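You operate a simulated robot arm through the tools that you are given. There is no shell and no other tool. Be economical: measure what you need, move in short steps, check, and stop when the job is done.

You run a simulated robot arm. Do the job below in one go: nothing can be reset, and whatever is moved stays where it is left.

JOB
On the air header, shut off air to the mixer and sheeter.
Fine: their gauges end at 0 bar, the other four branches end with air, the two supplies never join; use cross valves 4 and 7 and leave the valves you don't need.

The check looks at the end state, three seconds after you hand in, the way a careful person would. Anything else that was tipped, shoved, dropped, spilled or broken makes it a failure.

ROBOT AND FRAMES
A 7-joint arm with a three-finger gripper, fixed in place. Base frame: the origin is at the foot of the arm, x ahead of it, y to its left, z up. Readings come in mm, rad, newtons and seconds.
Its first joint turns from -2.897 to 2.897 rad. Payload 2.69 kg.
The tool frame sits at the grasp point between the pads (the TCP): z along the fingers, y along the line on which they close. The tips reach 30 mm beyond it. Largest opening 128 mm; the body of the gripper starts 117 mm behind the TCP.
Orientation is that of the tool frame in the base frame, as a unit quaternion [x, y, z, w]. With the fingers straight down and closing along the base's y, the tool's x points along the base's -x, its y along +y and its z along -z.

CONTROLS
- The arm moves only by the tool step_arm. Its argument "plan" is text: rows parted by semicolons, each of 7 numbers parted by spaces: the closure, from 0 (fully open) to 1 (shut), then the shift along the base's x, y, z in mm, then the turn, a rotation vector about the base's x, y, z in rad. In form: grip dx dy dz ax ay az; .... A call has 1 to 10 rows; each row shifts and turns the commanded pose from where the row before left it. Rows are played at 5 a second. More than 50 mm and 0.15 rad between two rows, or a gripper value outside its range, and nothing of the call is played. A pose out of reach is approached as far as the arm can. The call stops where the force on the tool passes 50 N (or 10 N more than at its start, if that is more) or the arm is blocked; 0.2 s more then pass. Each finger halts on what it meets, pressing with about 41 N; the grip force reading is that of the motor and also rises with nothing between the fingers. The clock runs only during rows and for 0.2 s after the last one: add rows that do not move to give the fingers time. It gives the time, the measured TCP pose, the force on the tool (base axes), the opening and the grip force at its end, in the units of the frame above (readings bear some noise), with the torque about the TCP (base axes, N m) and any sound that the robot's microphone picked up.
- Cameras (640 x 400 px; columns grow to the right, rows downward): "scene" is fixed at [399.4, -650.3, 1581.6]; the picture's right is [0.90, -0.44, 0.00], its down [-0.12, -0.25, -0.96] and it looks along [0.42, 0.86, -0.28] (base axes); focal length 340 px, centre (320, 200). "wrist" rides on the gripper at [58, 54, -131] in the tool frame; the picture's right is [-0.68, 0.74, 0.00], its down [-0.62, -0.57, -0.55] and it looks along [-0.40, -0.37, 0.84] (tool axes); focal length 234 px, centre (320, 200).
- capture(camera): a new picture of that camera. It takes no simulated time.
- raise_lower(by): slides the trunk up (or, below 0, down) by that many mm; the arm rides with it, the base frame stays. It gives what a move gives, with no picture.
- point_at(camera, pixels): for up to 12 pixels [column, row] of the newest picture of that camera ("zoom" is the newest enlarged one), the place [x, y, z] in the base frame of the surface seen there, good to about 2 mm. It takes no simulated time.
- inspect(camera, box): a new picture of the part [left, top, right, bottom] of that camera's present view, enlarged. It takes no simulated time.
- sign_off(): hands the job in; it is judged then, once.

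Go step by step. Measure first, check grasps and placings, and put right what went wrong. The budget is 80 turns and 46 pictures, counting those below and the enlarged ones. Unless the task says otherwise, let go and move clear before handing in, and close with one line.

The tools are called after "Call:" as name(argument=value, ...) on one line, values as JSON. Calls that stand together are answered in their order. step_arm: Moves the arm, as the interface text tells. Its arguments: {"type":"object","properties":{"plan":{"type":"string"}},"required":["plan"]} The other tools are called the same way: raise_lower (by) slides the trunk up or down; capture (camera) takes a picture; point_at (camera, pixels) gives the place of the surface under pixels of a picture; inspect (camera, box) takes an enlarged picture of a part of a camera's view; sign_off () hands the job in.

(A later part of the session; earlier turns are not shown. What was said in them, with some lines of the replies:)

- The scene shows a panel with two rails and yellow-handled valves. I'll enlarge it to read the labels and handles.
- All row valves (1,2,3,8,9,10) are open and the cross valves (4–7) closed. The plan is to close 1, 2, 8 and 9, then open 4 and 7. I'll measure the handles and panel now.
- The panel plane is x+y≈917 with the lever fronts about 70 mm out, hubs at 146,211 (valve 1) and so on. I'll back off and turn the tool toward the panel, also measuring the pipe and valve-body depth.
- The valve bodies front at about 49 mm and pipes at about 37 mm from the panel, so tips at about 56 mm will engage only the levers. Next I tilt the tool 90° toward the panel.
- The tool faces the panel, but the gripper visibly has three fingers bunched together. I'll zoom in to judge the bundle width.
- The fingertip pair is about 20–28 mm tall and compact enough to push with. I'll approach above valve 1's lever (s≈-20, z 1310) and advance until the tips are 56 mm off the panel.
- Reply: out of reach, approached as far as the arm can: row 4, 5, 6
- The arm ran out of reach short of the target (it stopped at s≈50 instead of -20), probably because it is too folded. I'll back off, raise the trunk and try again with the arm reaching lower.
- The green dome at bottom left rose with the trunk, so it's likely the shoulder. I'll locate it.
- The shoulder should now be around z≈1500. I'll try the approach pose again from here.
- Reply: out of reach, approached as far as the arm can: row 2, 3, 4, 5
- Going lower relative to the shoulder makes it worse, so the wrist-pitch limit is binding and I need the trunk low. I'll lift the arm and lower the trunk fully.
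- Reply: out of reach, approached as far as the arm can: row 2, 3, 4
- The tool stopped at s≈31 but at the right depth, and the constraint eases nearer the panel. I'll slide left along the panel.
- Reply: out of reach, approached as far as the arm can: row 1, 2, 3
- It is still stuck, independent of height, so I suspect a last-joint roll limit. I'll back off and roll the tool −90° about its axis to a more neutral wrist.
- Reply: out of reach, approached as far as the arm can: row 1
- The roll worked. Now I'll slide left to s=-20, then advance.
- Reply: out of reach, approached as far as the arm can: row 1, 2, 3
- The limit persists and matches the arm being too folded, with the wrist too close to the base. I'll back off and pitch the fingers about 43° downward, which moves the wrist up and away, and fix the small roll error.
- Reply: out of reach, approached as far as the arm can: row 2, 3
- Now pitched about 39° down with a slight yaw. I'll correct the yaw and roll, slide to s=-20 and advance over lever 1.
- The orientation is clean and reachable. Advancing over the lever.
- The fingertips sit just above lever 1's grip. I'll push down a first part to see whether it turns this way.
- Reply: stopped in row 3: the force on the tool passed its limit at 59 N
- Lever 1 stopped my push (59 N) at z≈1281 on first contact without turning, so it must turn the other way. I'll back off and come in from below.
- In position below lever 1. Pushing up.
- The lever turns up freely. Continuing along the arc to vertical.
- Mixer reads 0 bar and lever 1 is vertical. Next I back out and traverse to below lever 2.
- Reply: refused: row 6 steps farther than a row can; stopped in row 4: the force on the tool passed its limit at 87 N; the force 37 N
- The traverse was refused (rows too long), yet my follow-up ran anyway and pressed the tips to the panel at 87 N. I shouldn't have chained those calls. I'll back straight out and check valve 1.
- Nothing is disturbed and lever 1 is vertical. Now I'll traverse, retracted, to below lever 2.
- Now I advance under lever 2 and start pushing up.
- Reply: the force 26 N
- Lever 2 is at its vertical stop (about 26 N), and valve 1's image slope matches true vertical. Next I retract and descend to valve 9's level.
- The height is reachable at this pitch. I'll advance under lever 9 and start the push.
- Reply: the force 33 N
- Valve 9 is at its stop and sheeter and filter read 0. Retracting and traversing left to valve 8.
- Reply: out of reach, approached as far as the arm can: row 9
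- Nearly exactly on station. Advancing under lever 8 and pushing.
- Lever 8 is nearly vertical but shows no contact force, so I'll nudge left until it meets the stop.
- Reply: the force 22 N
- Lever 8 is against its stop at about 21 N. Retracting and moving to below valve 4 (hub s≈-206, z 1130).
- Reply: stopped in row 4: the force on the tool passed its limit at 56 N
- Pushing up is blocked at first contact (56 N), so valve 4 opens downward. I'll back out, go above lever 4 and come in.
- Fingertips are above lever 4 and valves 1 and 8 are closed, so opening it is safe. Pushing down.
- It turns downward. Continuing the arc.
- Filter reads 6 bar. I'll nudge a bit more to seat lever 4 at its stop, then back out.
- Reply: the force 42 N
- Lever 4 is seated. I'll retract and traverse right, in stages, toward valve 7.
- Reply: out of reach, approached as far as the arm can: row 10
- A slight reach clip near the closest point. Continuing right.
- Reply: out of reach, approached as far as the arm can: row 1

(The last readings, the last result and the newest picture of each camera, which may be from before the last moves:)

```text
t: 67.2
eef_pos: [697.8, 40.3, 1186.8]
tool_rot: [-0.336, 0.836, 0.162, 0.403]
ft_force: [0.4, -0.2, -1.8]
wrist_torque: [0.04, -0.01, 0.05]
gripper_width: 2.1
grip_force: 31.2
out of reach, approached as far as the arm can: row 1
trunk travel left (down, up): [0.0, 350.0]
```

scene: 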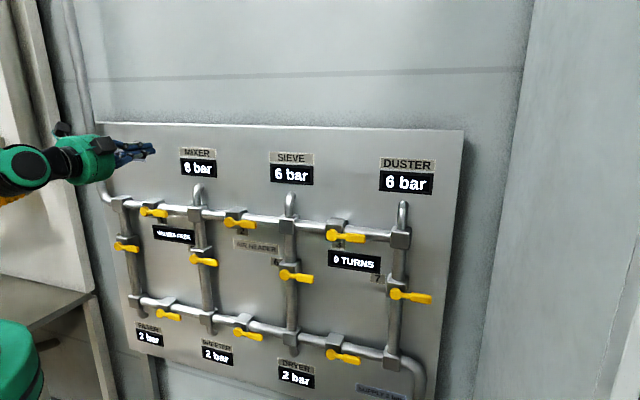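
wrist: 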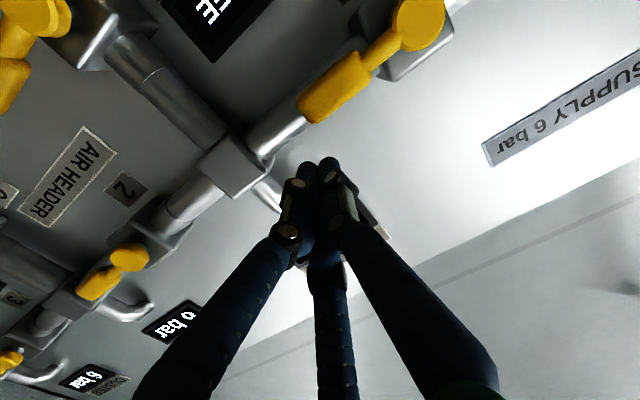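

Call:
step_arm(plan="1 31.5 -31.5 0 0 0 0; 1 31.5 -31.5 0 0 0 0; 1 31.5 -31.5 0 0 0 0; 1 31.5 -31.5 0 0 0 0; 1 31.5 -31.5 0 0 0 0; 1 31.5 -31.5 0 0 0 0; 1 0 0 0 0 0 0")

Call:
inspect(camera="scene", box=[270, 140, 450, 400])

```text
t: 68.8
eef_pos: [885.4, -148.9, 1186.2]
tool_rot: [-0.336, 0.835, 0.164, 0.403]
ft_force: [-0.3, 0.1, -1.1]
wrist_torque: [0.06, -0.03, 0.04]
gripper_width: 2.4
grip_force: 31.3
trunk travel left (down, up): [0.0, 350.0]
```

```text
1.54 times, centred on (360, 270) of scene
```

zoom: 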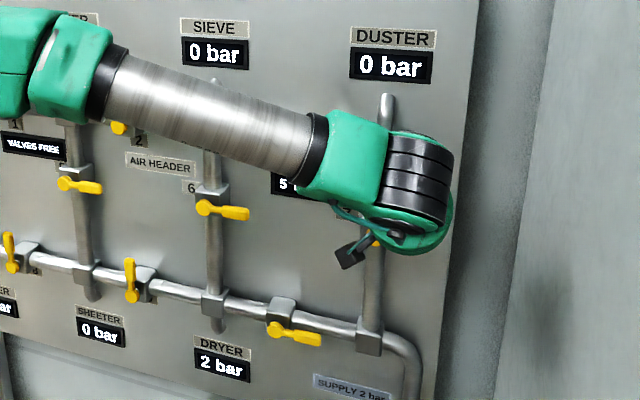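

On station by numbers, though hidden from the scene camera. Advancing, then checking with the wrist camera.

Call:
step_arm(plan="1 18 18 0 0 0 0; 1 17.7 17.7 0 0 0 0; 1 0 0 0 0 0 0")

Call:
capture(camera="wrist")

```text
t: 69.6
eef_pos: [922.2, -112.4, 1186.7]
tool_rot: [-0.336, 0.836, 0.162, 0.403]
ft_force: [0.5, 0.1, 0.3]
wrist_torque: [-0.01, 0.0, 0.02]
gripper_width: 2.1
grip_force: 31.4
trunk travel left (down, up): [0.0, 350.0]
```

```text
11 pictures are left
```

wrist: 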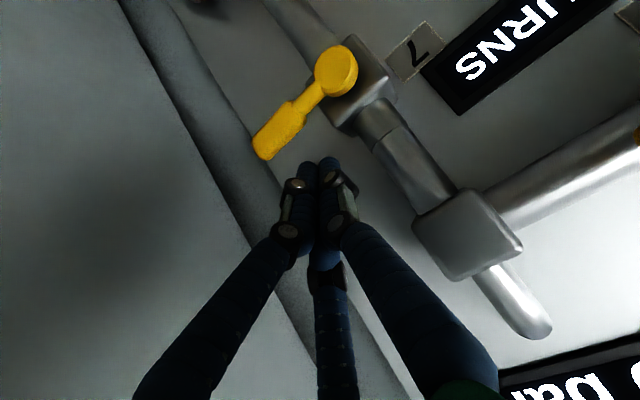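

The fingertips are just above lever 7. Valve 2 is closed, so I can open it by pushing down.

Call:
step_arm(plan="1 1 -1 -10 0 0 0; 1 1 -1 -9.5 0 0 0; 1 1 -1 -7 0 0 0; 1 1 -1 -7 0 0 0; 1 0 0 -7 0 0 0; 1 0 0 -7 0 0 0")

```text
t: 71.0
eef_pos: [925.1, -115.7, 1140.0]
tool_rot: [-0.337, 0.835, 0.163, 0.403]
ft_force: [-0.2, 0.6, -0.2]
wrist_torque: [-0.02, -0.01, 0.0]
gripper_width: 1.9
grip_force: 31.4
trunk travel left (down, up): [0.0, 350.0]
```

Call:
step_arm(plan="1 -1.8 1.8 -6.5 0 0 0; 1 -1.8 1.8 -6.5 0 0 0; 1 -2.5 2.5 -6 0 0 0; 1 -2.5 2.5 -6 0 0 0; 1 -3.6 3.6 -5 0 0 0; 1 -3.6 3.6 -5 0 0 0; 1 -4.2 4.2 -3.5 0 0 0; 1 -4.2 4.2 -3.5 0 0 0; 1 -1.5 1.5 0 0 0 0; 1 0 0 0 0 0 0")

Call:
capture(camera="wrist")

```text
t: 72.9
eef_pos: [904.2, -96.0, 1103.9]
tool_rot: [-0.334, 0.836, 0.157, 0.407]
ft_force: [13.5, -8.4, -3.3]
wrist_torque: [-0.25, -0.09, -0.31]
gripper_width: 2.2
grip_force: 31.6
trunk travel left (down, up): [0.0, 350.0]
stopped in row 9: the force on the tool passed its limit at 55 N (the readings are from after the stop); the commanded pose is now the measured one
```

```text
10 pictures are left
```

wrist: 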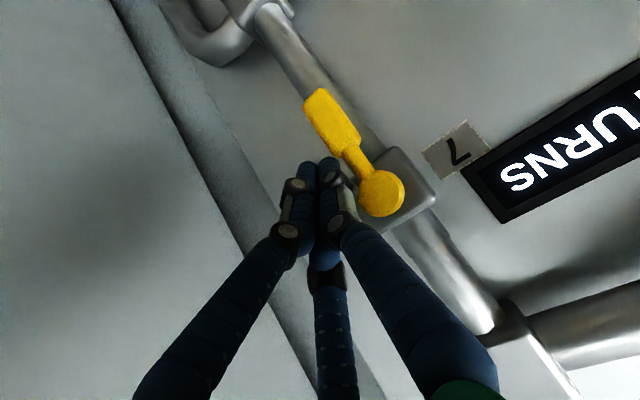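

Lever 7 lies along its pipe at the stop. Backing out and moving up and away to verify everything.

Call:
step_arm(plan="1 3 -3 0 0 0 0; 1 -23 -23 0 0 0 0; 1 -23 -23 0 0 0 0; 1 -25 -25 20 0 0 0; 1 -25 -25 20 0 0 0; 1 -20 -20 40 0 0 0; 1 -20 -20 40 0 0 0; 1 -20 -20 40 0 0 0; 1 -20 -20 40 0 0 0; 1 0 0 40 0 0 0")

Call:
capture(camera="scene")

```text
t: 75.1
eef_pos: [731.7, -275.9, 1344.7]
tool_rot: [-0.335, 0.835, 0.158, 0.406]
ft_force: [-1.7, 0.4, 0.2]
wrist_torque: [0.01, 0.0, -0.01]
gripper_width: 2.1
grip_force: 31.2
trunk travel left (down, up): [0.0, 350.0]
```

```text
9 pictures are left
```

scene: 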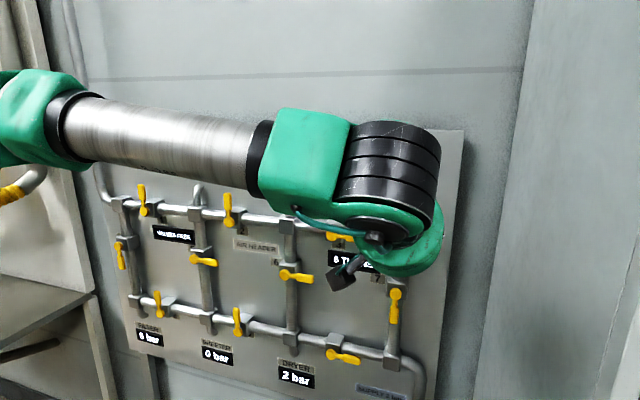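

Levers look right, but the arm hides the top gauges. I'll raise the trunk to clear the view.

Call:
raise_lower(by=340)

Call:
capture(camera="scene")

```text
t: 78.4
eef_pos: [731.4, -276.6, 1685.3]
tool_rot: [-0.336, 0.835, 0.159, 0.406]
ft_force: [0.8, -0.4, 0.5]
wrist_torque: [0.0, 0.01, 0.01]
gripper_width: 2.1
grip_force: 31.7
trunk travel left (down, up): [-340.0, 10.0]
```

```text
8 pictures are left
```

scene: 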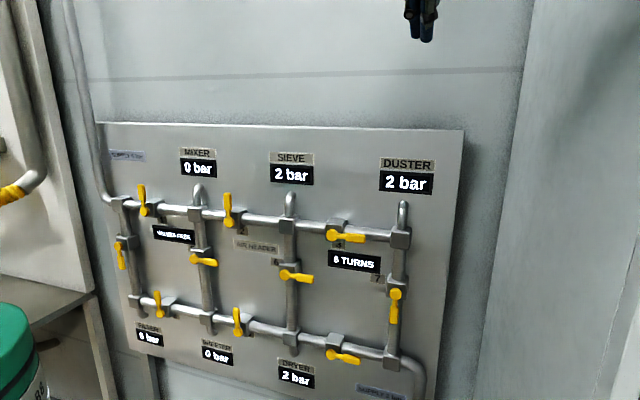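

Gauges read mixer 0, sieve 2, duster 2, sheeter 0 and dryer 2. One zoom to confirm the filter and lever angles.

Call:
inspect(camera="scene", box=[90, 170, 260, 370])

Call:
inspect(camera="scene", box=[260, 140, 460, 390])

```text
2.00 times, centred on (175, 270) of scene
```

zoom: 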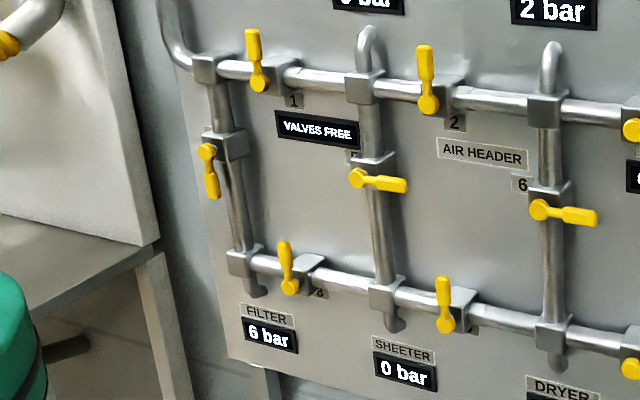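

```text
1.60 times, centred on (360, 265) of scene
```

zoom: 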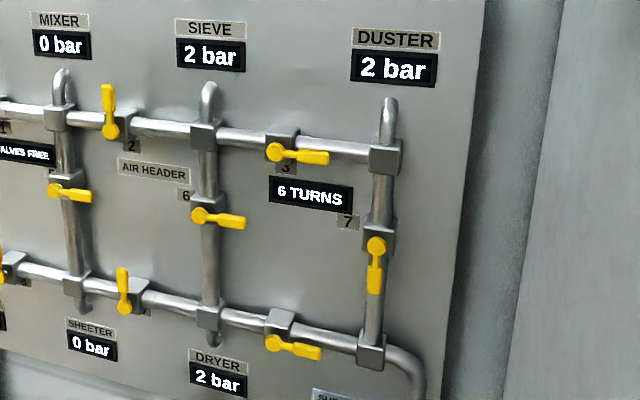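

All six gauges read as wanted: mixer and sheeter 0, filter 6, and sieve, duster and dryer 2 bar. The counter shows 6 turns, valves 3, 5, 6 and 10 are untouched, and the arm is clear, so I'm handing in.

Call:
sign_off()

```text
The job is handed in.
```

The mixer and sheeter are shut off at 0 bar: valves 1, 2, 8 and 9 are closed, then cross valves 4 and 7 opened, so the filter runs on 6 bar and the sieve, duster and dryer on 2 bar, with the supplies kept apart; along the way a mistaken move pressed the fingertips on the panel at 87 N, with no visible damage.
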